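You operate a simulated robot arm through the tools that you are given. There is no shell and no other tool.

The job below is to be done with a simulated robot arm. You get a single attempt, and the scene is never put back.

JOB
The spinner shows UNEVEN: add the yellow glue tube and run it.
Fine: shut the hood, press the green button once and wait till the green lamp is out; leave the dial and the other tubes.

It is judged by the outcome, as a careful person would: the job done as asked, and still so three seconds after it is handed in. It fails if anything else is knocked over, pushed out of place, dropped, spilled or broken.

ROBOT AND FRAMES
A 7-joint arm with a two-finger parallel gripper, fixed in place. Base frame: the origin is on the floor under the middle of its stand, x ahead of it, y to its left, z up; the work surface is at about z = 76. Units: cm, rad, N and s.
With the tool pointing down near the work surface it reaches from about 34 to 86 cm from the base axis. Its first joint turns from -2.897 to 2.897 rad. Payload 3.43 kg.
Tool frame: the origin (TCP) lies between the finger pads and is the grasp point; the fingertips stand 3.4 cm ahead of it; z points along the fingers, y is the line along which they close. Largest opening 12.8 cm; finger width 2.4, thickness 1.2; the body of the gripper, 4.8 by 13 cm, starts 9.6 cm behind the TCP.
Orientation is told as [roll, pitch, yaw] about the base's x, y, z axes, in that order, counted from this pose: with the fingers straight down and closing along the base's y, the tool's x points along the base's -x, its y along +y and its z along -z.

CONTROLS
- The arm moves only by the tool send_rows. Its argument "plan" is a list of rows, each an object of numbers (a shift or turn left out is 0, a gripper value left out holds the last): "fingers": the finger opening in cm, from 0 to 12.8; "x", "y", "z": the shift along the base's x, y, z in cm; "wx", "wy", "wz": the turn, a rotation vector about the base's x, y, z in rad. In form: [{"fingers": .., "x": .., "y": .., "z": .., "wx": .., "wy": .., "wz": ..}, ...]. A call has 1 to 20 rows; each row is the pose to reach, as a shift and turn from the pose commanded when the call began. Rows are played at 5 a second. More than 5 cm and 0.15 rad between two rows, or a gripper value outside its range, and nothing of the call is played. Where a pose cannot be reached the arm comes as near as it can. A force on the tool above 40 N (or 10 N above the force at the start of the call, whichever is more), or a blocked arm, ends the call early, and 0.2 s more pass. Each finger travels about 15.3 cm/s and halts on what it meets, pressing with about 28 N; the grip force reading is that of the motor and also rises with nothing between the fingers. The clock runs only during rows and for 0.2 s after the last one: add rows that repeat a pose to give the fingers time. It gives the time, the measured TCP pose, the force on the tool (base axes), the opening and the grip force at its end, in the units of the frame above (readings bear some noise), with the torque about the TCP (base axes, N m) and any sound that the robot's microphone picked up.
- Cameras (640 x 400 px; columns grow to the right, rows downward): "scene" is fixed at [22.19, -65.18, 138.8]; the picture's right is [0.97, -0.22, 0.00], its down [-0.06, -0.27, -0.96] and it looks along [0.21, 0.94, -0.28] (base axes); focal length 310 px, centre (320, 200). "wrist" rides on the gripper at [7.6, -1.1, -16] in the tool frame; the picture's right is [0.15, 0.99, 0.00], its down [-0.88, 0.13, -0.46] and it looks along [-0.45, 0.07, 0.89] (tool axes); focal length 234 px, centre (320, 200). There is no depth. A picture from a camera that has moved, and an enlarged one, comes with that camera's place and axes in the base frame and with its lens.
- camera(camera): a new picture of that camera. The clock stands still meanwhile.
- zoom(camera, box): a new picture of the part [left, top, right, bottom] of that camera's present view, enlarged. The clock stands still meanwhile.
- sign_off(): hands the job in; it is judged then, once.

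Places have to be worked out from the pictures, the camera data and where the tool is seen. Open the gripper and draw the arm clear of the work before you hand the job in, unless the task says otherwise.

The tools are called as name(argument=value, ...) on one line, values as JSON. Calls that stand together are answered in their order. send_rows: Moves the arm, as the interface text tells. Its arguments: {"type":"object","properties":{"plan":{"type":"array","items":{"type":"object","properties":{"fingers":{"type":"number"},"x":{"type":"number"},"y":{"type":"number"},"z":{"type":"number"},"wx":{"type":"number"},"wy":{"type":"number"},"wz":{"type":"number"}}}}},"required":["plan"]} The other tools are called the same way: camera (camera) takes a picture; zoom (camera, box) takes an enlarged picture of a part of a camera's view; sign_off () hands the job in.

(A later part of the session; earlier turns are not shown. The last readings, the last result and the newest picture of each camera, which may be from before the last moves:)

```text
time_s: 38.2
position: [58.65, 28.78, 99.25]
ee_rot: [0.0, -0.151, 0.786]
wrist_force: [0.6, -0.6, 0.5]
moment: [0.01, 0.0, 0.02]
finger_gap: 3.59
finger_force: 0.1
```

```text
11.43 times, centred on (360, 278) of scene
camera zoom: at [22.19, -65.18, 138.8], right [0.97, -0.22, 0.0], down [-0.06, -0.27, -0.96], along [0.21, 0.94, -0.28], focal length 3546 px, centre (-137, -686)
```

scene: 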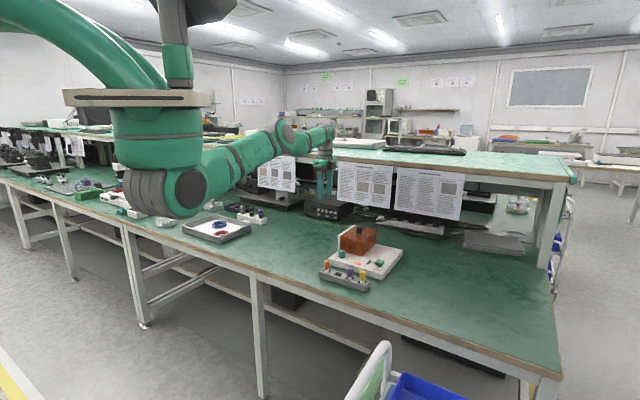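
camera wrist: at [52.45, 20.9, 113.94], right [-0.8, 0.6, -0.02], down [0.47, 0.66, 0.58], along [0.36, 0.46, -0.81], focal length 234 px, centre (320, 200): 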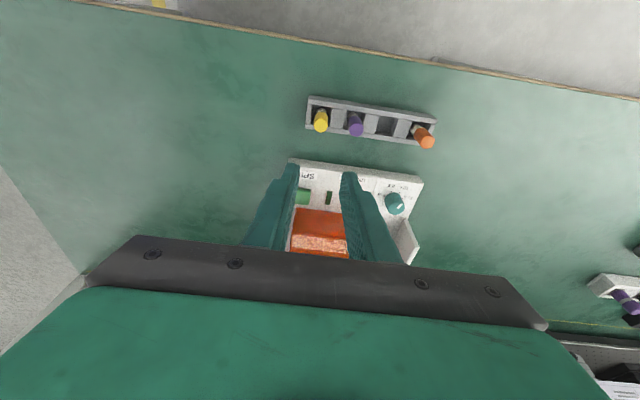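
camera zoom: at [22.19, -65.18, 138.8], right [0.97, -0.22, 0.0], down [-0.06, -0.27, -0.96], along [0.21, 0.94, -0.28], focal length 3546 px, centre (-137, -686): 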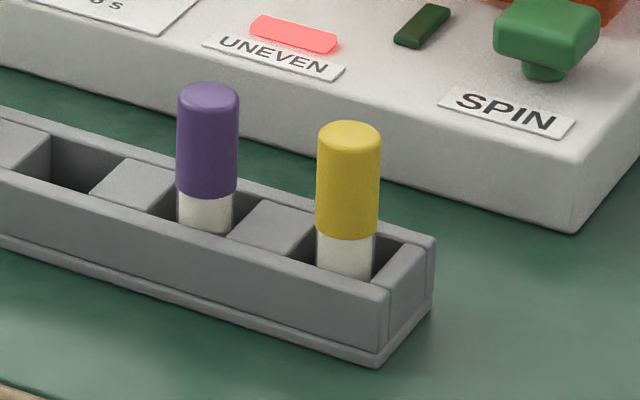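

Refined, the yellow tube centre is about (59.1, 29.1) with the rack at close to 45°. I'll descend to just above the tube with a 3.6 cm opening and check alignment.

send_rows(plan=[{"x": 0.1, "y": 0.1, "z": -3.5, "fingers": 3.6}, {"x": 0.2, "y": 0.1, "z": -7}, {"x": 0.2, "y": 0.1, "z": -10.5}, {"x": 0.2, "y": 0.1, "z": -12}, {"x": 0.2, "y": 0.1, "z": -12}])

zoom(camera="wrist", box=[220, 60, 440, 260])

zoom(camera="scene", box=[310, 220, 390, 300])

```text
time_s: 39.4
position: [58.88, 28.86, 87.14]
ee_rot: [0.001, -0.149, 0.784]
wrist_force: [0.1, -0.4, -1.4]
moment: [-0.01, 0.0, 0.02]
finger_gap: 3.59
finger_force: 0.0
```

```text
2.00 times, centred on (330, 160) of wrist
camera zoom: at [52.71, 21.12, 101.82], right [-0.8, 0.6, -0.02], down [0.48, 0.66, 0.58], along [0.36, 0.46, -0.81], focal length 468 px, centre (300, 280)
```

zoom: 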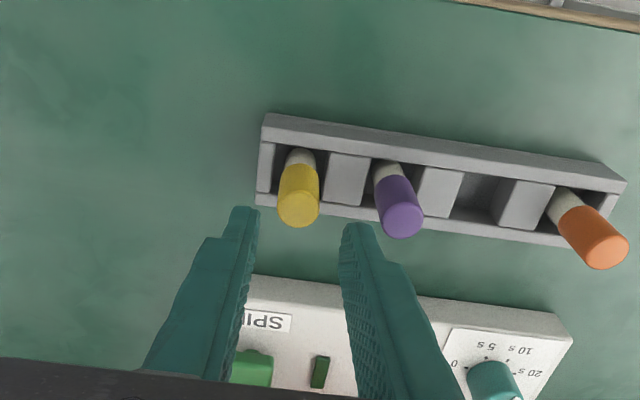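

```text
5.00 times, centred on (350, 260) of scene
camera zoom: at [22.19, -65.18, 138.8], right [0.97, -0.22, 0.0], down [-0.06, -0.27, -0.96], along [0.21, 0.94, -0.28], focal length 1551 px, centre (170, -100)
```

zoom: 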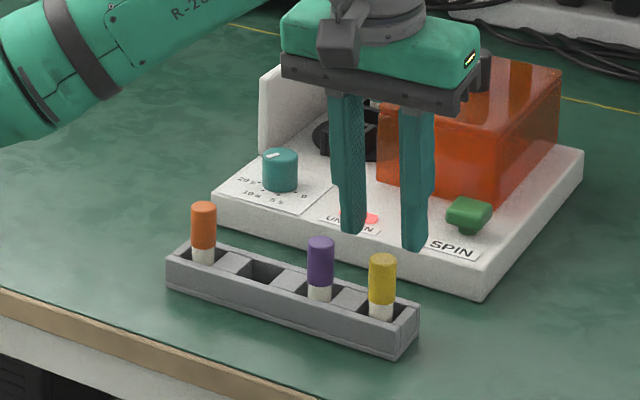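

The fingers straddle the yellow tube evenly and clear the purple one. I'll lower to grip height, TCP z≈83, and watch the force.

send_rows(plan=[{"z": -1.5, "fingers": 3.6}, {"z": -3}, {"z": -3.8}, {"z": -4.2}, {"z": -4.2}])

zoom(camera="wrist", box=[220, 60, 440, 260])

zoom(camera="scene", box=[310, 220, 390, 300])

```text
time_s: 40.6
position: [58.93, 28.8, 83.21]
ee_rot: [0.0, -0.152, 0.785]
wrist_force: [0.4, -0.8, -0.1]
moment: [-0.01, 0.03, -0.01]
finger_gap: 3.6
finger_force: 0.0
```

```text
2.00 times, centred on (330, 160) of wrist
camera zoom: at [52.68, 21.07, 97.76], right [-0.8, 0.6, -0.02], down [0.48, 0.66, 0.58], along [0.36, 0.46, -0.81], focal length 468 px, centre (300, 280)
```

zoom: 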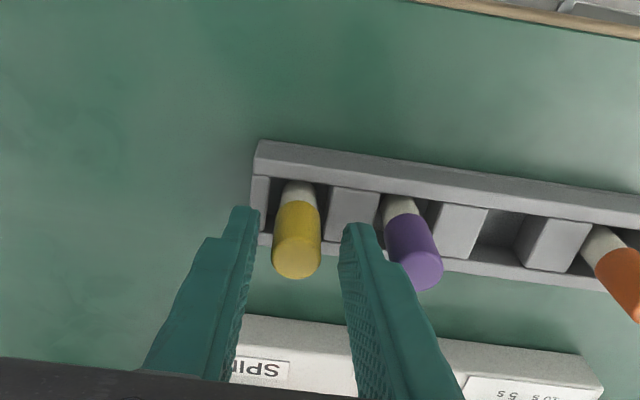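

```text
5.00 times, centred on (350, 260) of scene
camera zoom: at [22.19, -65.18, 138.8], right [0.97, -0.22, 0.0], down [-0.06, -0.27, -0.96], along [0.21, 0.94, -0.28], focal length 1551 px, centre (170, -100)
```

zoom: 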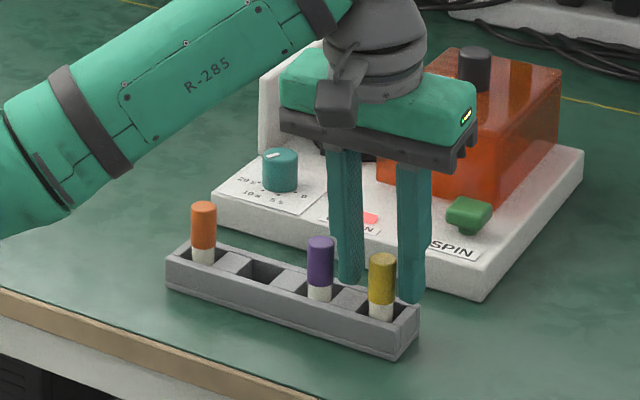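

The TCP is at z≈83.1 with the tube cap between the pads and no contact force. I'll close on it.

send_rows(plan=[{"fingers": 2.8}, {"fingers": 2.2}, {"fingers": 1.7}, {"fingers": 1.5}, {"fingers": 1.5}])

zoom(camera="wrist", box=[220, 60, 440, 260])

```text
time_s: 41.8
position: [58.9, 28.77, 83.11]
ee_rot: [0.002, -0.15, 0.786]
wrist_force: [-0.6, 0.2, 0.1]
moment: [-0.01, 0.02, 0.01]
finger_gap: 1.87
finger_force: 28.0
```

```text
2.00 times, centred on (330, 160) of wrist
camera zoom: at [52.68, 21.07, 97.77], right [-0.8, 0.6, -0.02], down [0.48, 0.66, 0.58], along [0.36, 0.46, -0.81], focal length 468 px, centre (300, 280)
```

zoom: 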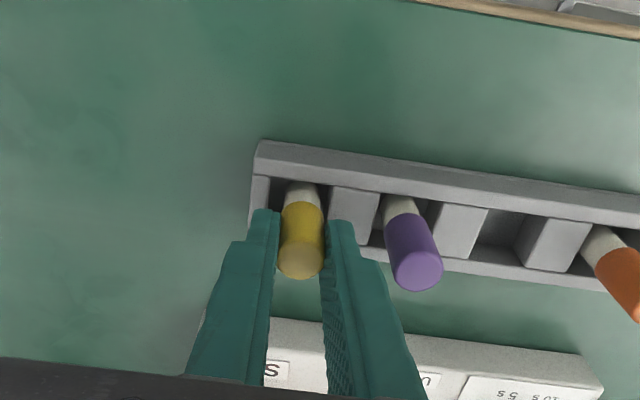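

The tube is held at a 1.87 cm gap with 28 N. I'll lift it straight up out of the rack.

send_rows(plan=[{"z": 0.5, "fingers": 1.5}, {"z": 1.2}, {"z": 2.2}, {"z": 3.5}, {"z": 5}, {"z": 7}, {"z": 9}, {"z": 11}, {"z": 11}])

zoom(camera="wrist", box=[220, 60, 440, 260])

zoom(camera="scene", box=[300, 200, 400, 300])

```text
time_s: 43.8
position: [58.75, 28.67, 94.02]
ee_rot: [0.0, -0.15, 0.787]
wrist_force: [0.0, 0.4, -1.1]
moment: [0.01, 0.01, 0.01]
finger_gap: 1.84
finger_force: 28.0
```

```text
2.00 times, centred on (330, 160) of wrist
camera zoom: at [52.62, 20.94, 108.59], right [-0.8, 0.6, -0.02], down [0.48, 0.66, 0.58], along [0.36, 0.46, -0.81], focal length 468 px, centre (300, 280)
```

zoom: 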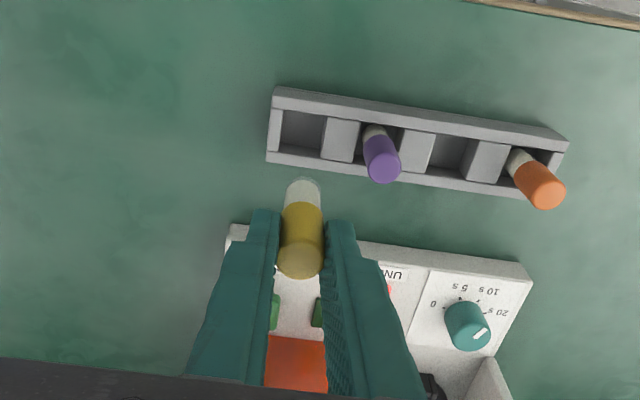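

```text
4.00 times, centred on (350, 250) of scene
camera zoom: at [22.19, -65.18, 138.8], right [0.97, -0.22, 0.0], down [-0.06, -0.27, -0.96], along [0.21, 0.94, -0.28], focal length 1241 px, centre (200, 0)
```

zoom: 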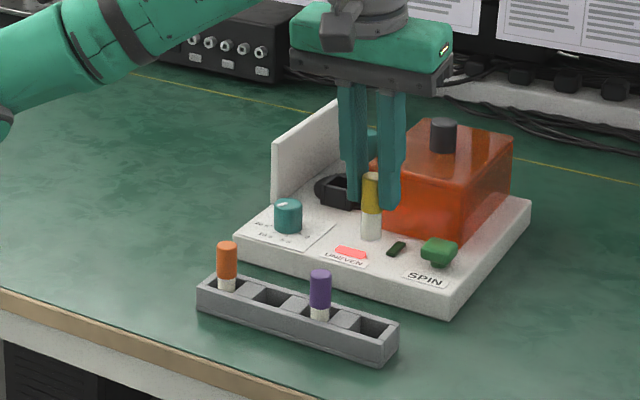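

The tube is out of the rack and held upright. I'll carry it at a safe height, TCP z≈97, to above the empty pocket.

send_rows(plan=[{"x": 0, "y": 0.5, "z": 1.5, "fingers": 1.5}, {"x": 0.5, "y": 2, "z": 3}, {"x": 1.2, "y": 4.5, "z": 3}, {"x": 2, "y": 8, "z": 3}, {"x": 2.9, "y": 11.5, "z": 3}, {"x": 3.7, "y": 15, "z": 3}, {"x": 4.6, "y": 18.5, "z": 3}, {"x": 5.3, "y": 21.5, "z": 3}, {"x": 5.8, "y": 23.4, "z": 3}, {"x": 5.93, "y": 23.97, "z": 3}, {"x": 5.93, "y": 23.97, "z": 3}])

zoom(camera="wrist", box=[220, 60, 440, 260])

zoom(camera="scene", box=[330, 190, 400, 260])

```text
time_s: 46.2
position: [64.73, 52.85, 96.82]
ee_rot: [0.0, -0.151, 0.784]
wrist_force: [0.6, 0.1, -0.2]
moment: [-0.01, 0.01, -0.02]
finger_gap: 1.84
finger_force: 27.7
```

```text
2.00 times, centred on (330, 160) of wrist
camera zoom: at [58.49, 45.18, 111.43], right [-0.8, 0.6, -0.02], down [0.48, 0.66, 0.58], along [0.36, 0.46, -0.81], focal length 468 px, centre (300, 280)
```

zoom: 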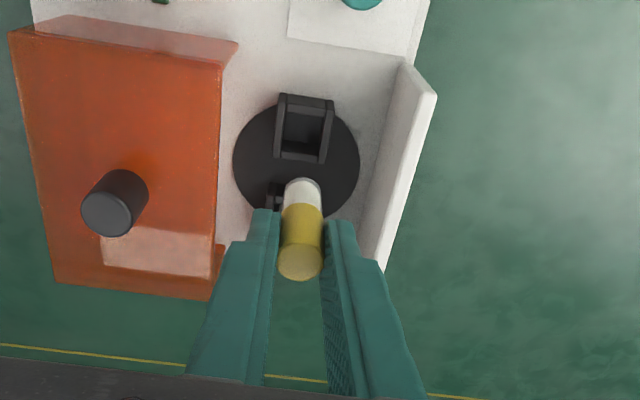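

```text
5.71 times, centred on (365, 225) of scene
camera zoom: at [22.19, -65.18, 138.8], right [0.97, -0.22, 0.0], down [-0.06, -0.27, -0.96], along [0.21, 0.94, -0.28], focal length 1773 px, centre (63, 57)
```

zoom: 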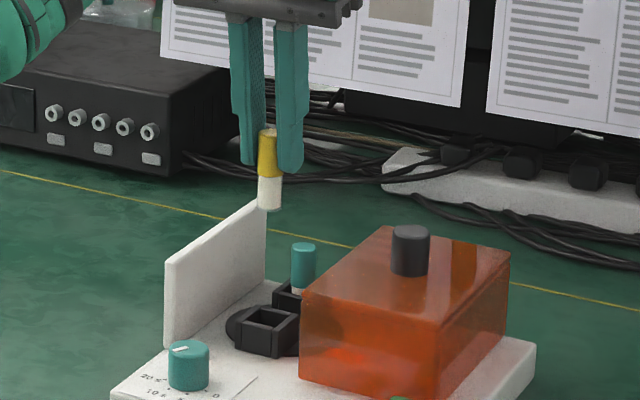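

The tube hovers near the pocket. I'll zoom in closely to measure the pocket and tube position from this viewpoint.

zoom(camera="wrist", box=[280, 90, 380, 210])

zoom(camera="scene", box=[345, 200, 385, 255])

```text
3.33 times, centred on (330, 150) of wrist
camera zoom: at [58.49, 45.18, 111.43], right [-0.8, 0.6, -0.02], down [0.48, 0.66, 0.58], along [0.36, 0.46, -0.81], focal length 781 px, centre (287, 367)
```

zoom: 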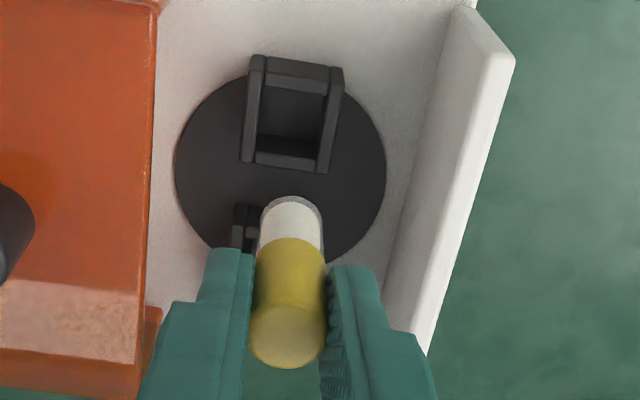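

```text
7.27 times, centred on (365, 228) of scene
camera zoom: at [22.19, -65.18, 138.8], right [0.97, -0.22, 0.0], down [-0.06, -0.27, -0.96], along [0.21, 0.94, -0.28], focal length 2256 px, centre (-7, 0)
```

zoom: 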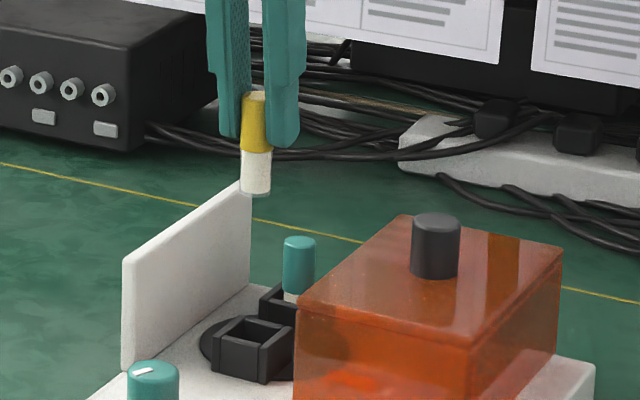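

Estimates agree that the pocket centre is near (64.9, 52.95), and the tube is almost directly above it. I'll lower until the tube bottom is just above the pocket rim, then check the alignment visually.

send_rows(plan=[{"z": -2, "fingers": 1.5}, {"z": -4}, {"z": -6}, {"z": -7.4}, {"z": -7.4}])

zoom(camera="wrist", box=[280, 90, 380, 210])

zoom(camera="scene", box=[345, 210, 385, 260])

```text
time_s: 47.4
position: [64.97, 52.71, 89.42]
ee_rot: [0.0, -0.15, 0.785]
wrist_force: [0.2, 0.6, -1.7]
moment: [-0.01, 0.06, -0.01]
finger_gap: 1.82
finger_force: 28.0
```

```text
3.33 times, centred on (330, 150) of wrist
camera zoom: at [58.74, 45.08, 104.07], right [-0.8, 0.6, -0.02], down [0.48, 0.66, 0.58], along [0.36, 0.46, -0.81], focal length 781 px, centre (287, 367)
```

zoom: 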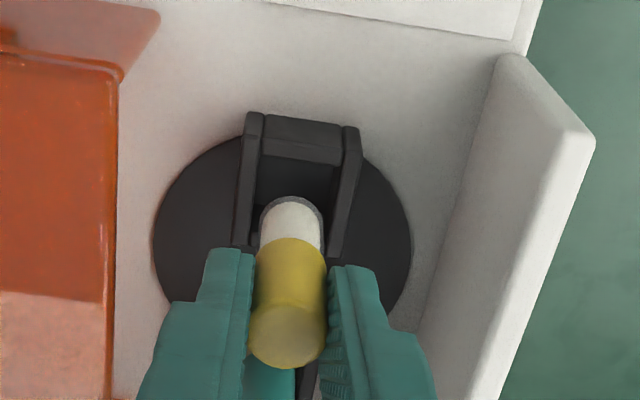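

```text
8.00 times, centred on (365, 235) of scene
camera zoom: at [22.19, -65.18, 138.8], right [0.97, -0.22, 0.0], down [-0.06, -0.27, -0.96], along [0.21, 0.94, -0.28], focal length 2482 px, centre (-40, -80)
```

zoom: 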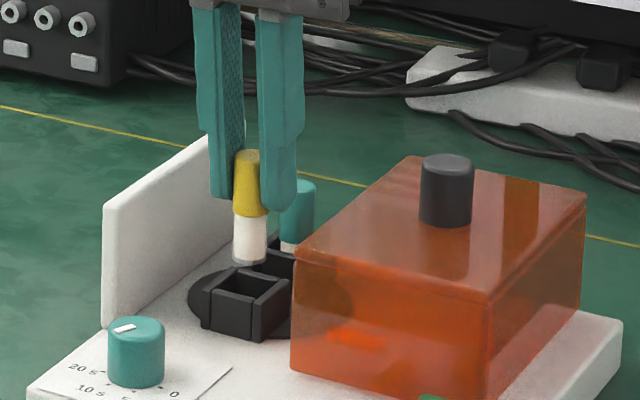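

The tube hangs about 1.3 cm above the rim and looks laterally centred. I'll take higher-magnification views to check the front-to-back alignment before inserting.

zoom(camera="wrist", box=[305, 115, 355, 165])

zoom(camera="scene", box=[353, 220, 378, 255])

```text
8.00 times, centred on (330, 140) of wrist
camera zoom: at [58.74, 45.08, 104.07], right [-0.8, 0.6, -0.02], down [0.48, 0.66, 0.58], along [0.36, 0.46, -0.81], focal length 1873 px, centre (240, 680)
```

zoom: 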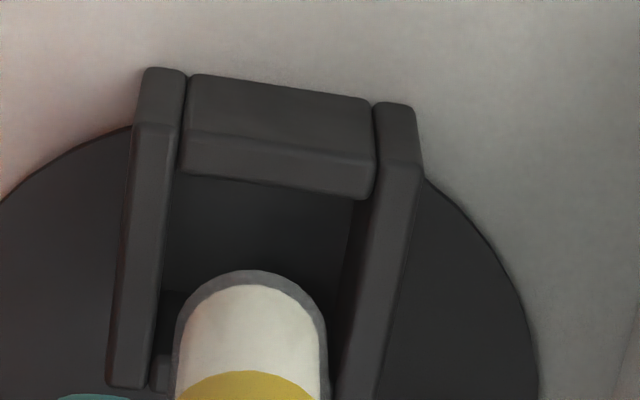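

```text
11.43 times, centred on (366, 238) of scene
camera zoom: at [22.19, -65.18, 138.8], right [0.97, -0.22, 0.0], down [-0.06, -0.27, -0.96], along [0.21, 0.94, -0.28], focal length 3546 px, centre (-200, -229)
```

zoom: 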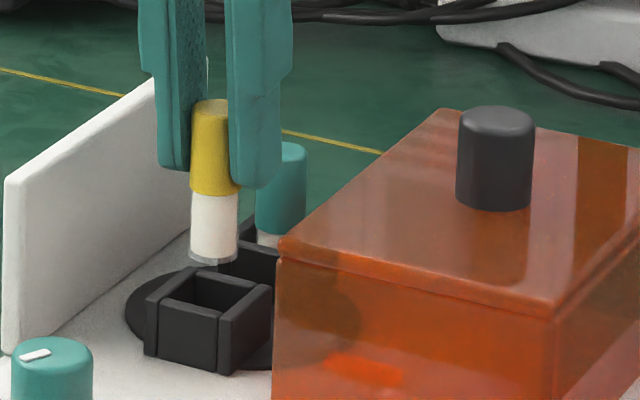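

The close-up gives the pocket centre at (64.76, 52.87) and the tube bottom at about (64.91, 52.93), so it's only 0.15 cm off. I'll correct that and lower gently into the pocket.

send_rows(plan=[{"x": -0.13, "y": -0.05, "z": -0.4, "fingers": 1.5}, {"x": -0.13, "y": -0.05, "z": -0.9}, {"x": -0.13, "y": -0.05, "z": -1.4}, {"x": -0.13, "y": -0.05, "z": -1.8}, {"x": -0.13, "y": -0.05, "z": -2.2}, {"x": -0.13, "y": -0.05, "z": -2.5}])

zoom(camera="wrist", box=[295, 115, 365, 185])

zoom(camera="scene", box=[353, 220, 378, 255])

```text
time_s: 48.8
position: [64.7, 52.9, 87.06]
ee_rot: [0.001, -0.149, 0.785]
wrist_force: [-0.2, 0.3, 0.2]
moment: [-0.02, -0.07, 0.01]
finger_gap: 1.86
finger_force: 28.1
```

```text
5.71 times, centred on (330, 150) of wrist
camera zoom: at [58.46, 45.13, 101.7], right [-0.8, 0.6, -0.02], down [0.48, 0.66, 0.58], along [0.36, 0.46, -0.81], focal length 1338 px, centre (263, 486)
```

zoom: 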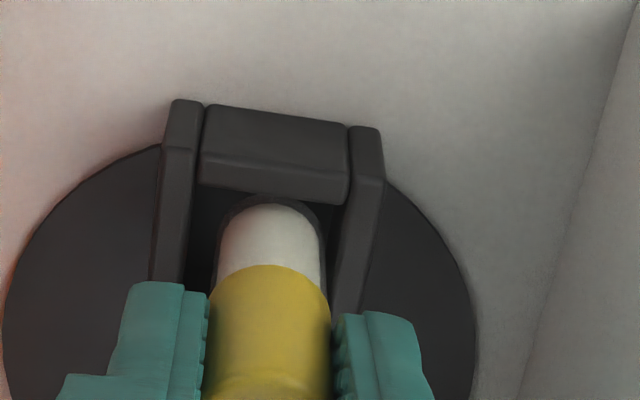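

```text
11.43 times, centred on (366, 238) of scene
camera zoom: at [22.19, -65.18, 138.8], right [0.97, -0.22, 0.0], down [-0.06, -0.27, -0.96], along [0.21, 0.94, -0.28], focal length 3546 px, centre (-200, -229)
```

zoom: 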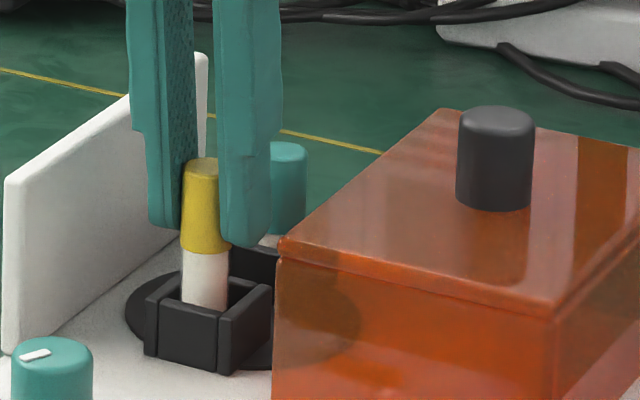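

The tube is entering the pocket centred, with no contact force. I'll lower the rest of the way in small steps, watching the force.

send_rows(plan=[{"z": -0.3, "fingers": 1.5}, {"z": -0.6}, {"z": -0.8}, {"z": -1.0}, {"z": -1.0}])

zoom(camera="scene", box=[353, 220, 378, 255])

zoom(camera="wrist", box=[295, 115, 365, 185])

```text
time_s: 50.0
position: [64.57, 52.9, 86.05]
ee_rot: [-0.001, -0.149, 0.785]
wrist_force: [1.4, 1.1, 0.0]
moment: [-0.03, -0.05, -0.02]
finger_gap: 1.86
finger_force: 27.8
```

```text
11.43 times, centred on (366, 238) of scene
camera zoom: at [22.19, -65.18, 138.8], right [0.97, -0.22, 0.0], down [-0.06, -0.27, -0.96], along [0.21, 0.94, -0.28], focal length 3546 px, centre (-200, -229)
```

zoom: 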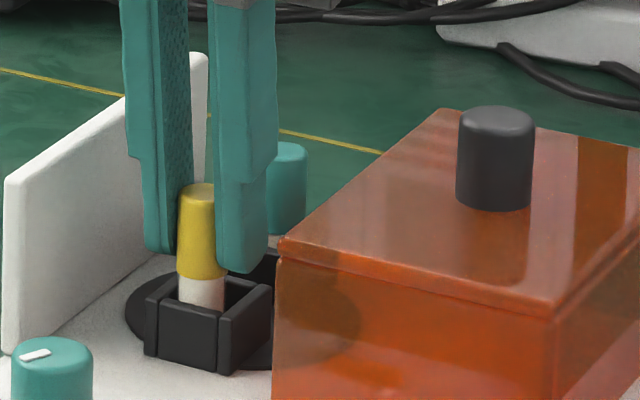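

```text
5.71 times, centred on (330, 150) of wrist
camera zoom: at [58.33, 45.12, 100.64], right [-0.8, 0.6, -0.02], down [0.47, 0.66, 0.58], along [0.36, 0.46, -0.81], focal length 1338 px, centre (263, 486)
```

zoom: 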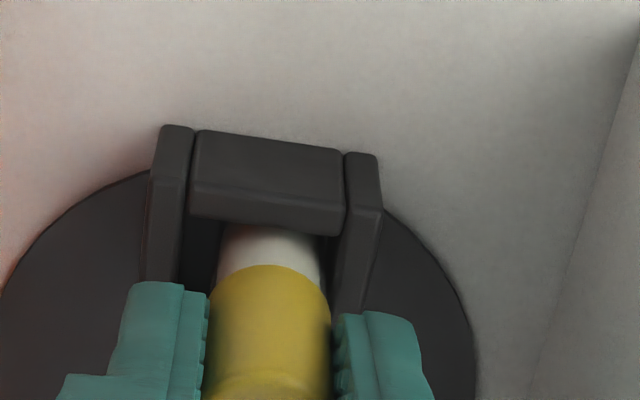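

There's still no contact force, with the tube about 2 cm into the pocket. I'll keep lowering until the tube touches the pocket floor.

send_rows(plan=[{"x": 0.08, "y": -0.03, "z": -0.15, "fingers": 1.5}, {"x": 0.1, "y": -0.05, "z": -0.3}, {"x": 0.1, "y": -0.05, "z": -0.45}, {"x": 0.1, "y": -0.05, "z": -0.45}])

zoom(camera="scene", box=[353, 220, 378, 255])

```text
time_s: 51.0
position: [64.77, 52.75, 85.53]
ee_rot: [0.001, -0.149, 0.784]
wrist_force: [0.3, 0.7, 0.4]
moment: [-0.02, 0.01, 0.01]
finger_gap: 1.83
finger_force: 28.0
```

```text
11.43 times, centred on (366, 238) of scene
camera zoom: at [22.19, -65.18, 138.8], right [0.97, -0.22, 0.0], down [-0.06, -0.27, -0.96], along [0.21, 0.94, -0.28], focal length 3546 px, centre (-200, -229)
```

zoom: 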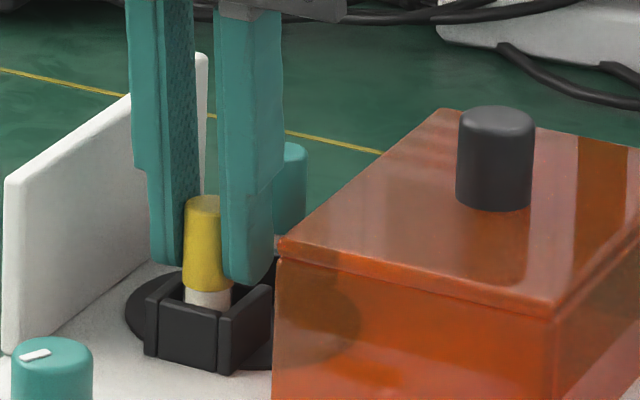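

No contact yet, and the yellow cap still sits slightly higher than the teal one. I'll lower a little more in small steps.

send_rows(plan=[{"z": -0.12, "fingers": 1.5}, {"z": -0.24}, {"z": -0.35}, {"z": -0.35}])

zoom(camera="scene", box=[353, 220, 378, 255])

zoom(camera="wrist", box=[295, 115, 365, 185])

```text
time_s: 52.0
position: [64.83, 52.82, 85.44]
ee_rot: [0.0, -0.157, 0.784]
wrist_force: [1.2, 4.6, 23.9]
moment: [0.3, 0.0, 0.01]
finger_gap: 1.85
finger_force: 28.1
```

```text
11.43 times, centred on (366, 238) of scene
camera zoom: at [22.19, -65.18, 138.8], right [0.97, -0.22, 0.0], down [-0.06, -0.27, -0.96], along [0.21, 0.94, -0.28], focal length 3546 px, centre (-200, -229)
```

zoom: 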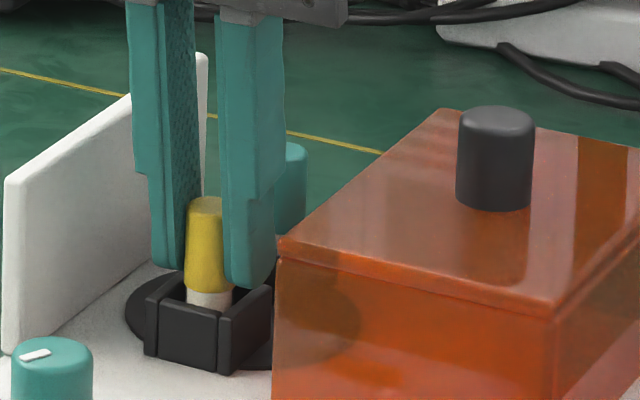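

```text
5.71 times, centred on (330, 150) of wrist
camera zoom: at [58.56, 45.0, 99.95], right [-0.8, 0.6, -0.02], down [0.47, 0.66, 0.59], along [0.37, 0.46, -0.81], focal length 1338 px, centre (263, 486)
```

zoom: 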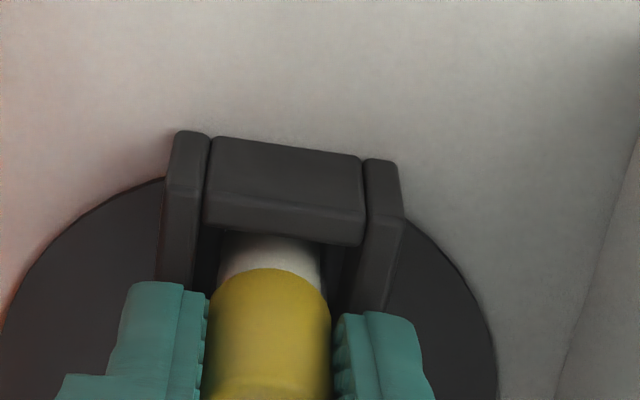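

A 24 N push while the tube stays still shows it has bottomed out, with its top at the same height as the teal one. I'll ease off the pressure, open the fingers and rise straight up.

send_rows(plan=[{"z": 0.15, "fingers": 1.5}, {"z": 0.25, "fingers": 1.5}, {"z": 0.25, "fingers": 2.4}, {"z": 0.25, "fingers": 3.2}, {"z": 0.25, "fingers": 3.2}])

zoom(camera="scene", box=[353, 220, 378, 255])

zoom(camera="wrist", box=[280, 110, 380, 210])

```text
time_s: 53.2
position: [64.85, 52.72, 85.44]
ee_rot: [-0.001, -0.15, 0.784]
wrist_force: [-0.2, -0.4, -1.2]
moment: [0.01, -0.04, 0.03]
finger_gap: 3.19
finger_force: 0.0
```

```text
11.43 times, centred on (366, 238) of scene
camera zoom: at [22.19, -65.18, 138.8], right [0.97, -0.22, 0.0], down [-0.06, -0.27, -0.96], along [0.21, 0.94, -0.28], focal length 3546 px, centre (-200, -229)
```

zoom: 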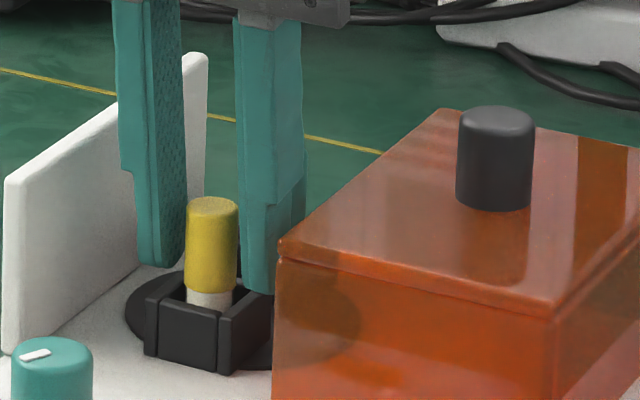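

```text
4.00 times, centred on (330, 160) of wrist
camera zoom: at [58.64, 44.96, 99.99], right [-0.8, 0.6, -0.02], down [0.48, 0.66, 0.58], along [0.36, 0.46, -0.81], focal length 937 px, centre (280, 360)
```

zoom: 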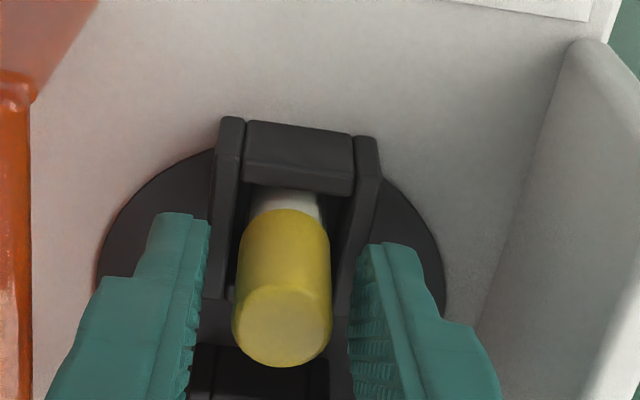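

The tube stands in the pocket and the fingers are free of it. I'll rise straight up well above everything.

send_rows(plan=[{"z": 0.7, "fingers": 3.2}, {"z": 1.7}, {"z": 3.2}, {"z": 5.5}, {"z": 8.5}, {"z": 12}, {"z": 15}, {"z": 15}])

zoom(camera="scene", box=[330, 205, 400, 265])

zoom(camera="wrist", box=[220, 60, 440, 260])

```text
time_s: 55.0
position: [64.71, 52.51, 100.49]
ee_rot: [0.001, -0.149, 0.785]
wrist_force: [-0.3, 0.2, -0.4]
moment: [-0.03, 0.01, -0.01]
finger_gap: 3.2
finger_force: 0.1
```

```text
6.67 times, centred on (365, 235) of scene
camera zoom: at [22.19, -65.18, 138.8], right [0.97, -0.22, 0.0], down [-0.06, -0.27, -0.96], along [0.21, 0.94, -0.28], focal length 2068 px, centre (20, -33)
```

zoom: 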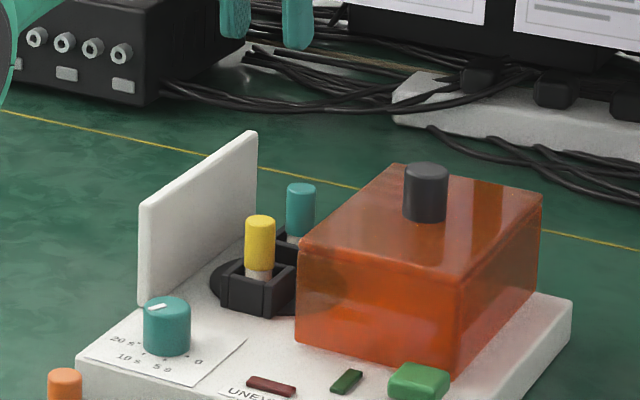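

```text
2.00 times, centred on (330, 160) of wrist
camera zoom: at [58.4, 44.88, 115.11], right [-0.8, 0.6, -0.02], down [0.48, 0.66, 0.58], along [0.36, 0.46, -0.81], focal length 468 px, centre (300, 280)
```

zoom: 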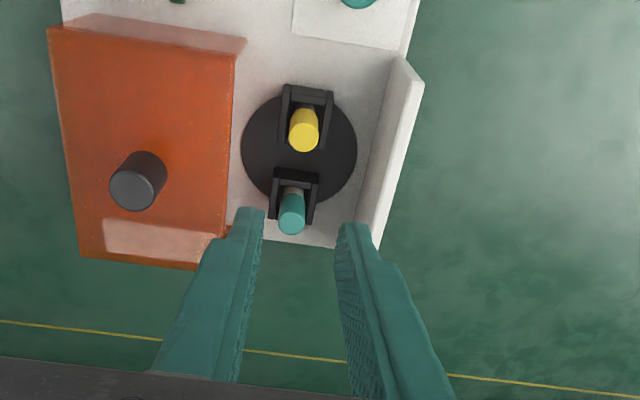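

The UNEVEN lamp has gone out, and both tubes sit opposite each other. Next I'll shut the hood, so I'm moving above its knob at about (74.1, 48.2) with the fingers opened.

send_rows(plan=[{"x": 3, "y": -1.5, "fingers": 6}, {"x": 6, "y": -3}, {"x": 8.5, "y": -4.1}, {"x": 9.15, "y": -4.5, "z": -1}, {"x": 9.15, "y": -4.5, "z": -4}, {"x": 9.15, "y": -4.5, "z": -4}])

zoom(camera="wrist", box=[220, 60, 440, 260])

zoom(camera="scene", box=[330, 195, 410, 265])

```text
time_s: 56.4
position: [74.12, 48.22, 96.11]
ee_rot: [-0.001, -0.15, 0.785]
wrist_force: [0.6, 0.1, -0.3]
moment: [0.0, 0.01, 0.02]
finger_gap: 6.0
finger_force: 0.0
```

```text
2.00 times, centred on (330, 160) of wrist
camera zoom: at [67.85, 40.39, 110.71], right [-0.8, 0.6, -0.02], down [0.48, 0.66, 0.58], along [0.36, 0.46, -0.81], focal length 468 px, centre (300, 280)
```

zoom: 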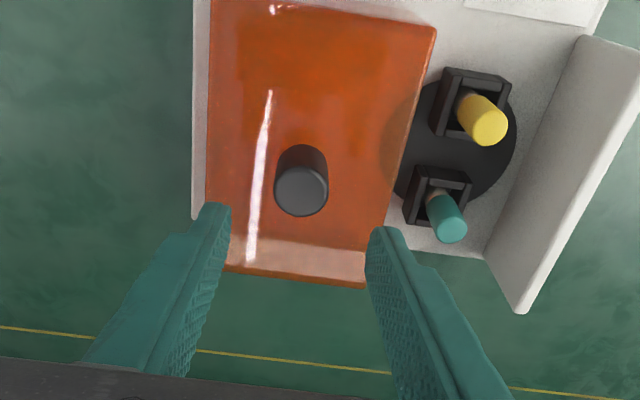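

```text
5.71 times, centred on (370, 230) of scene
camera zoom: at [22.19, -65.18, 138.8], right [0.97, -0.22, 0.0], down [-0.06, -0.27, -0.96], along [0.21, 0.94, -0.28], focal length 1773 px, centre (34, 29)
```

zoom: 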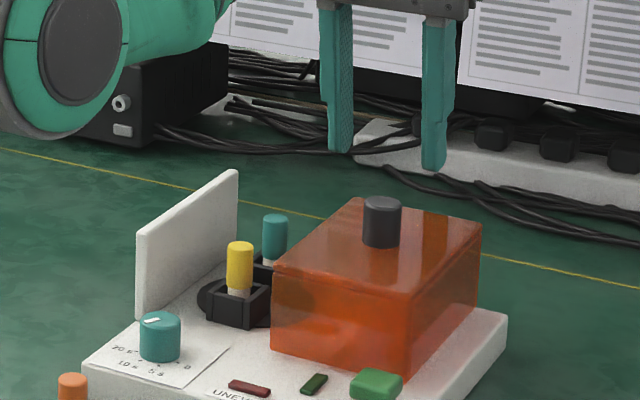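

The fingers straddle the knob line, and the knob computes to about (73.9, 48.05). I'll lower around it with a small inward correction.

send_rows(plan=[{"x": -0.2, "y": -0.2, "z": -2, "fingers": 6}, {"x": -0.25, "y": -0.25, "z": -4}, {"x": -0.25, "y": -0.25, "z": -5}, {"x": -0.25, "y": -0.25, "z": -5.4}, {"x": -0.25, "y": -0.25, "z": -5.4}])

zoom(camera="wrist", box=[220, 60, 440, 260])

zoom(camera="scene", box=[330, 195, 410, 265])

```text
time_s: 57.6
position: [73.74, 47.87, 90.9]
ee_rot: [0.0, -0.149, 0.782]
wrist_force: [-0.5, 0.0, -0.1]
moment: [0.0, -0.01, -0.03]
finger_gap: 5.98
finger_force: 0.1
```

```text
2.00 times, centred on (330, 160) of wrist
camera zoom: at [67.58, 40.12, 105.52], right [-0.8, 0.6, -0.02], down [0.48, 0.66, 0.58], along [0.36, 0.46, -0.81], focal length 468 px, centre (300, 280)
```

zoom: 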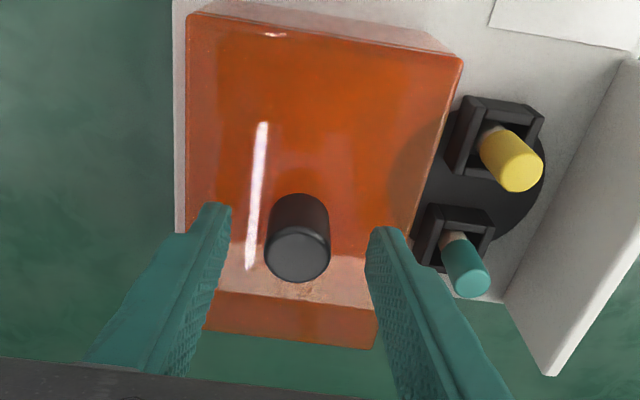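

```text
5.71 times, centred on (370, 230) of scene
camera zoom: at [22.19, -65.18, 138.8], right [0.97, -0.22, 0.0], down [-0.06, -0.27, -0.96], along [0.21, 0.94, -0.28], focal length 1773 px, centre (34, 29)
```

zoom: 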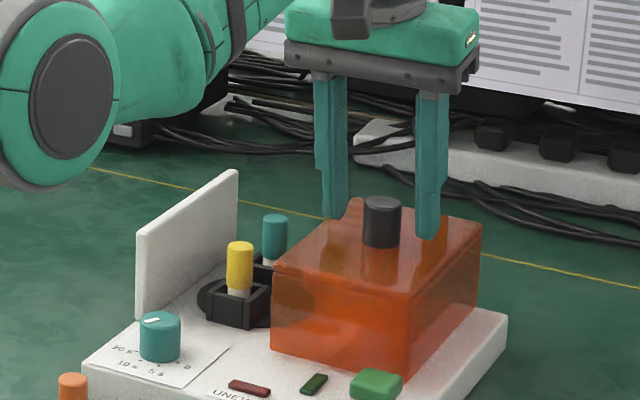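

The fingers are around the knob just above the lid with no contact. I'll close on it.

send_rows(plan=[{"fingers": 4.5}, {"fingers": 3.4}, {"fingers": 2.8}, {"fingers": 2.4}, {"fingers": 2.4}])

zoom(camera="wrist", box=[220, 60, 440, 260])

```text
time_s: 58.8
position: [73.84, 47.99, 90.88]
ee_rot: [0.0, -0.151, 0.786]
wrist_force: [-0.1, 0.8, 0.0]
moment: [-0.34, -0.33, 0.03]
finger_gap: 2.75
finger_force: 45.0
```

```text
2.00 times, centred on (330, 160) of wrist
camera zoom: at [67.57, 40.13, 105.53], right [-0.8, 0.6, -0.02], down [0.48, 0.66, 0.58], along [0.36, 0.46, -0.81], focal length 468 px, centre (300, 280)
```

zoom: 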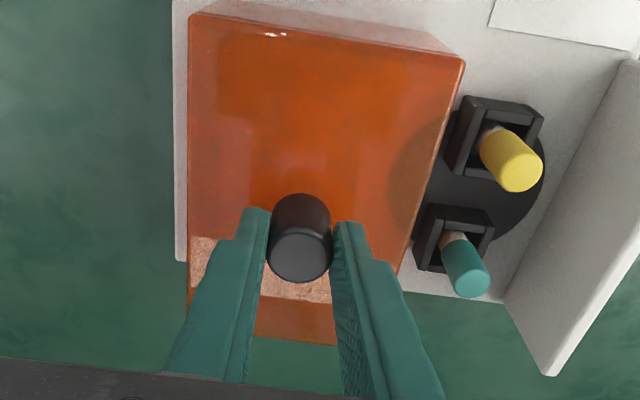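

The knob is held at a 2.75 cm gap. I'll slide the hood back toward the white plate, 4 cm first, checking that it clears the tubes.

send_rows(plan=[{"x": -0.4, "y": 0.4, "fingers": 2.4}, {"x": -0.9, "y": 0.9}, {"x": -1.4, "y": 1.4}, {"x": -1.9, "y": 1.9}, {"x": -2.4, "y": 2.4}, {"x": -2.83, "y": 2.83}, {"x": -2.83, "y": 2.83}])

zoom(camera="wrist", box=[220, 60, 440, 260])

zoom(camera="scene", box=[330, 205, 400, 265])

```text
time_s: 60.4
position: [70.79, 50.84, 90.97]
ee_rot: [0.001, -0.146, 0.785]
wrist_force: [-7.6, -8.0, -11.9]
moment: [-0.42, -0.27, -0.04]
finger_gap: 2.74
finger_force: 44.7
```

```text
2.00 times, centred on (330, 160) of wrist
camera zoom: at [64.63, 43.15, 105.57], right [-0.8, 0.6, -0.02], down [0.48, 0.66, 0.58], along [0.36, 0.45, -0.81], focal length 468 px, centre (300, 280)
```

zoom: 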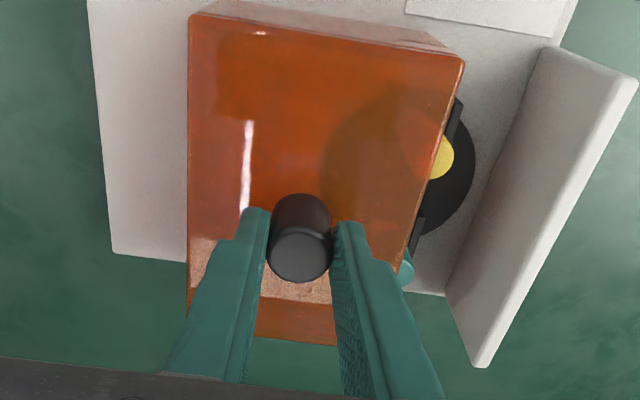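

```text
6.67 times, centred on (365, 235) of scene
camera zoom: at [22.19, -65.18, 138.8], right [0.97, -0.22, 0.0], down [-0.06, -0.27, -0.96], along [0.21, 0.94, -0.28], focal length 2068 px, centre (20, -33)
```

zoom: 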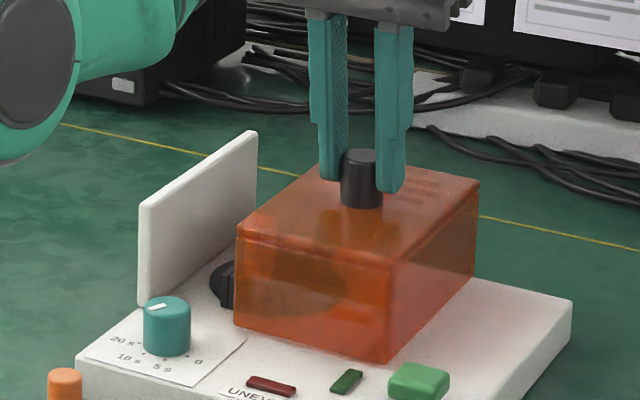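

The hood passes over both tubes with only mild guide forces. I'll continue sliding toward the closed position with a slight correction.

send_rows(plan=[{"x": -0.5, "y": 0.4, "z": -0.05, "fingers": 2.4}, {"x": -1.0, "y": 0.9, "z": -0.08}, {"x": -1.5, "y": 1.4, "z": -0.08}, {"x": -2.0, "y": 1.9, "z": -0.08}, {"x": -2.5, "y": 2.4, "z": -0.08}, {"x": -3.0, "y": 2.9, "z": -0.08}, {"x": -3.4, "y": 3.3, "z": -0.08}, {"x": -3.8, "y": 3.7, "z": -0.08}, {"x": -3.8, "y": 3.7, "z": -0.08}])

zoom(camera="wrist", box=[220, 60, 440, 260])

zoom(camera="scene", box=[330, 205, 400, 265])

```text
time_s: 62.4
position: [67.1, 54.57, 90.88]
ee_rot: [-0.001, -0.15, 0.786]
wrist_force: [2.9, 3.5, -14.0]
moment: [0.06, -0.69, 0.06]
finger_gap: 2.7
finger_force: 44.7
```

```text
2.00 times, centred on (330, 160) of wrist
camera zoom: at [60.88, 46.85, 105.56], right [-0.8, 0.6, -0.02], down [0.48, 0.66, 0.58], along [0.36, 0.46, -0.81], focal length 468 px, centre (300, 280)
```

zoom: 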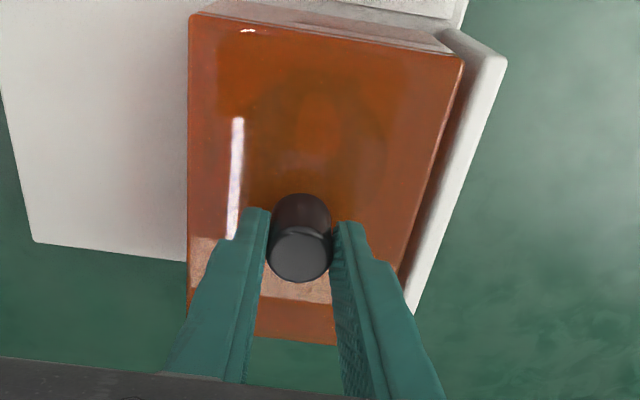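

```text
6.67 times, centred on (365, 235) of scene
camera zoom: at [22.19, -65.18, 138.8], right [0.97, -0.22, 0.0], down [-0.06, -0.27, -0.96], along [0.21, 0.94, -0.28], focal length 2068 px, centre (20, -33)
```

zoom: 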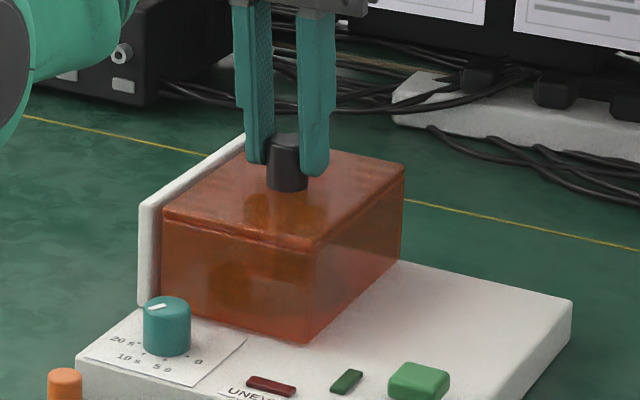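

It's almost shut, with about 0.3 cm left between hood and plate. I'll push the last bit slowly until resistance appears.

send_rows(plan=[{"x": -0.1, "y": 0.1, "z": -0.05, "fingers": 2.4}, {"x": -0.2, "y": 0.2, "z": -0.1}, {"x": -0.3, "y": 0.3, "z": -0.1}, {"x": -0.3, "y": 0.3, "z": -0.1}])

zoom(camera="scene", box=[332, 218, 392, 258])

zoom(camera="wrist", box=[220, 60, 440, 260])

```text
time_s: 63.4
position: [66.88, 54.93, 90.95]
ee_rot: [0.0, -0.148, 0.783]
wrist_force: [-1.8, -3.5, -7.9]
moment: [-0.29, -0.5, -0.06]
finger_gap: 2.72
finger_force: 45.2
```

```text
10.00 times, centred on (362, 238) of scene
camera zoom: at [22.19, -65.18, 138.8], right [0.97, -0.22, 0.0], down [-0.06, -0.27, -0.96], along [0.21, 0.94, -0.28], focal length 3103 px, centre (-100, -180)
```

zoom: 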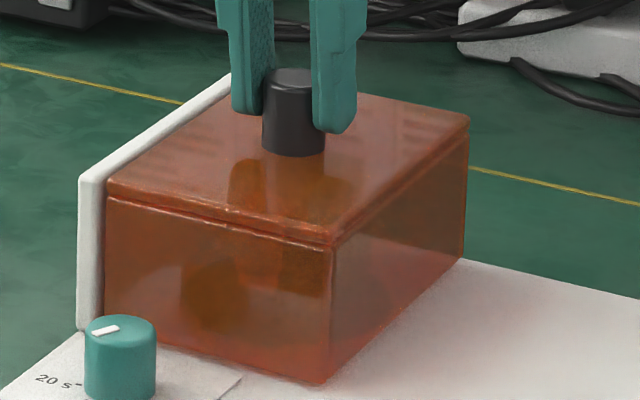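

```text
2.00 times, centred on (330, 160) of wrist
camera zoom: at [60.63, 47.1, 105.56], right [-0.8, 0.6, -0.02], down [0.48, 0.66, 0.58], along [0.36, 0.46, -0.81], focal length 468 px, centre (300, 280)
```

zoom: 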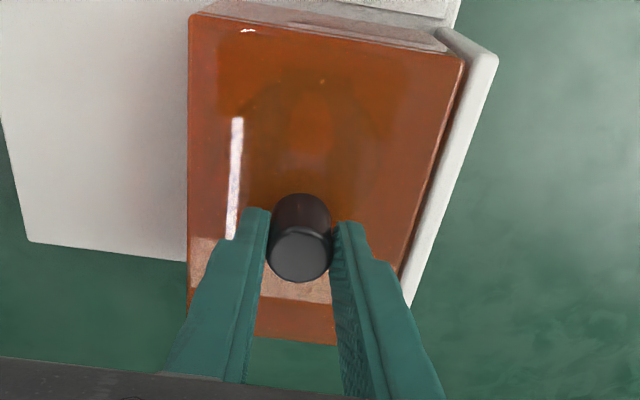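

The hood edges match the original closed view to within a pixel. I'll push a tiny bit more to confirm it's against the stop.

send_rows(plan=[{"x": -0.07, "y": 0.07, "fingers": 2.4}, {"x": -0.14, "y": 0.14}, {"x": -0.14, "y": 0.14}])

zoom(camera="scene", box=[332, 218, 392, 258])

```text
time_s: 64.2
position: [66.88, 54.86, 90.86]
ee_rot: [0.0, -0.149, 0.783]
wrist_force: [-5.9, -23.8, 2.2]
moment: [-0.95, 1.19, -0.11]
finger_gap: 2.73
finger_force: 44.9
```

```text
10.00 times, centred on (362, 238) of scene
camera zoom: at [22.19, -65.18, 138.8], right [0.97, -0.22, 0.0], down [-0.06, -0.27, -0.96], along [0.21, 0.94, -0.28], focal length 3103 px, centre (-100, -180)
```

zoom: 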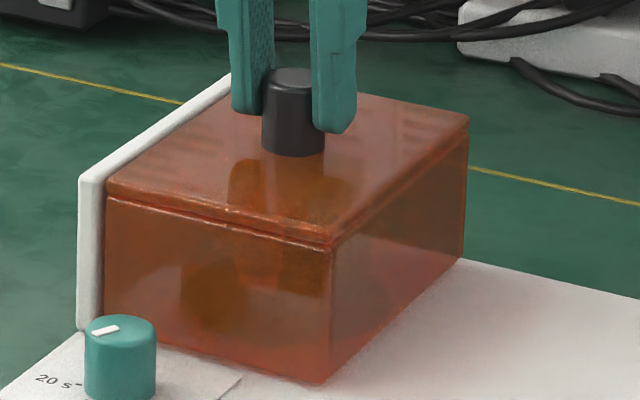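

Resistance along the slide shows the hood is at its stop, fully shut. I'll ease off, release the knob and rise.

send_rows(plan=[{"x": 0.08, "y": -0.08, "fingers": 2.4}, {"x": 0.08, "y": -0.08, "fingers": 4}, {"x": 0.08, "y": -0.08, "fingers": 5.5}, {"x": 0.08, "y": -0.08, "z": 0.5, "fingers": 5.5}, {"x": 0.08, "y": -0.08, "z": 3}, {"x": 0.08, "y": -0.08, "z": 6.5}, {"x": 0.08, "y": -0.08, "z": 9}, {"x": 0.08, "y": -0.08, "z": 9}])

zoom(camera="scene", box=[310, 205, 410, 300])

```text
time_s: 66.0
position: [67.08, 54.76, 99.97]
ee_rot: [-0.001, -0.15, 0.782]
wrist_force: [-0.6, -0.1, 0.4]
moment: [0.02, -0.04, 0.0]
finger_gap: 5.48
finger_force: 0.0
```

```text
4.21 times, centred on (360, 252) of scene
camera zoom: at [22.19, -65.18, 138.8], right [0.97, -0.22, 0.0], down [-0.06, -0.27, -0.96], along [0.21, 0.94, -0.28], focal length 1306 px, centre (152, -21)
```

zoom: 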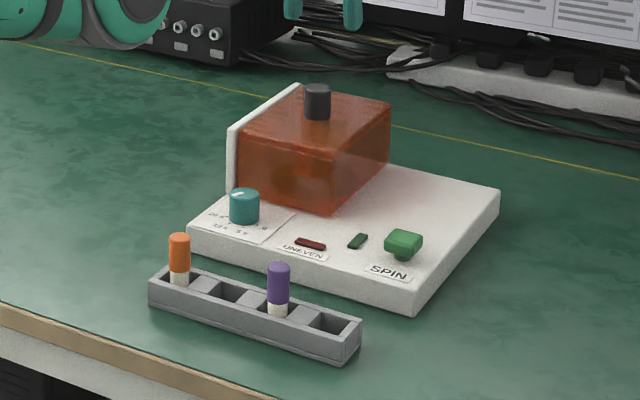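

The hood is shut and UNEVEN is off. I'll move to above the green button near (69.35, 37.5), straighten the tool to vertical and close the fingers.

send_rows(plan=[{"x": 0.3, "y": -3, "fingers": 3}, {"x": 0.7, "y": -6.5, "wx": -0.03, "wy": 0.03, "fingers": 1}, {"x": 1.1, "y": -10, "wx": -0.06, "wy": 0.06, "fingers": 0}, {"x": 1.6, "y": -13.5, "wx": -0.09, "wy": 0.09}, {"x": 2.2, "y": -16.5, "z": -2, "wx": -0.106, "wy": 0.106}, {"x": 2.27, "y": -17.2, "z": -6, "wx": -0.106, "wy": 0.106}, {"x": 2.27, "y": -17.2, "z": -10, "wx": -0.106, "wy": 0.106}, {"x": 2.27, "y": -17.2, "z": -10, "wx": -0.106, "wy": 0.106}])

camera(camera="wrist")

zoom(camera="scene", box=[340, 210, 400, 275])

```text
time_s: 67.8
position: [68.71, 37.4, 90.04]
ee_rot: [0.001, 0.001, 0.785]
wrist_force: [-0.9, -0.3, -0.5]
moment: [-0.01, 0.02, 0.01]
finger_gap: 0.01
finger_force: 28.0
```

```text
taken
camera wrist: at [64.12, 31.36, 106.0], right [-0.8, 0.6, 0.0], down [0.53, 0.71, 0.46], along [0.27, 0.37, -0.89], focal length 234 px, centre (320, 200)
```

wrist: 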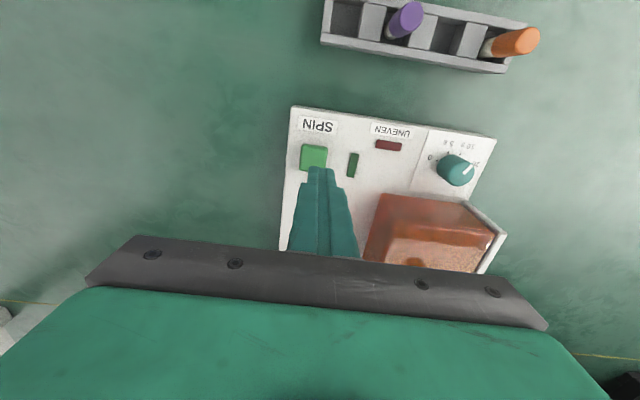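

```text
6.15 times, centred on (370, 242) of scene
camera zoom: at [22.19, -65.18, 138.8], right [0.97, -0.22, 0.0], down [-0.06, -0.27, -0.96], along [0.21, 0.94, -0.28], focal length 1909 px, centre (12, -62)
```

zoom: 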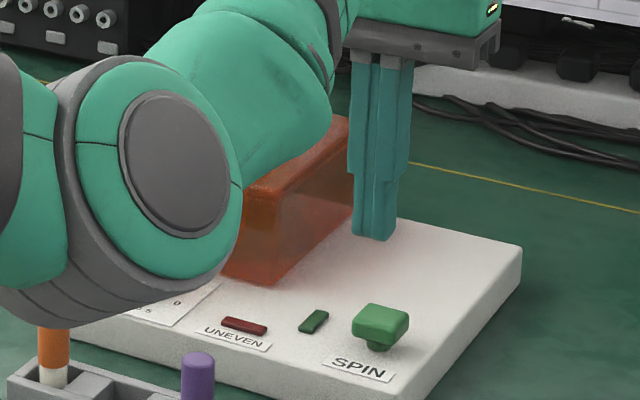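

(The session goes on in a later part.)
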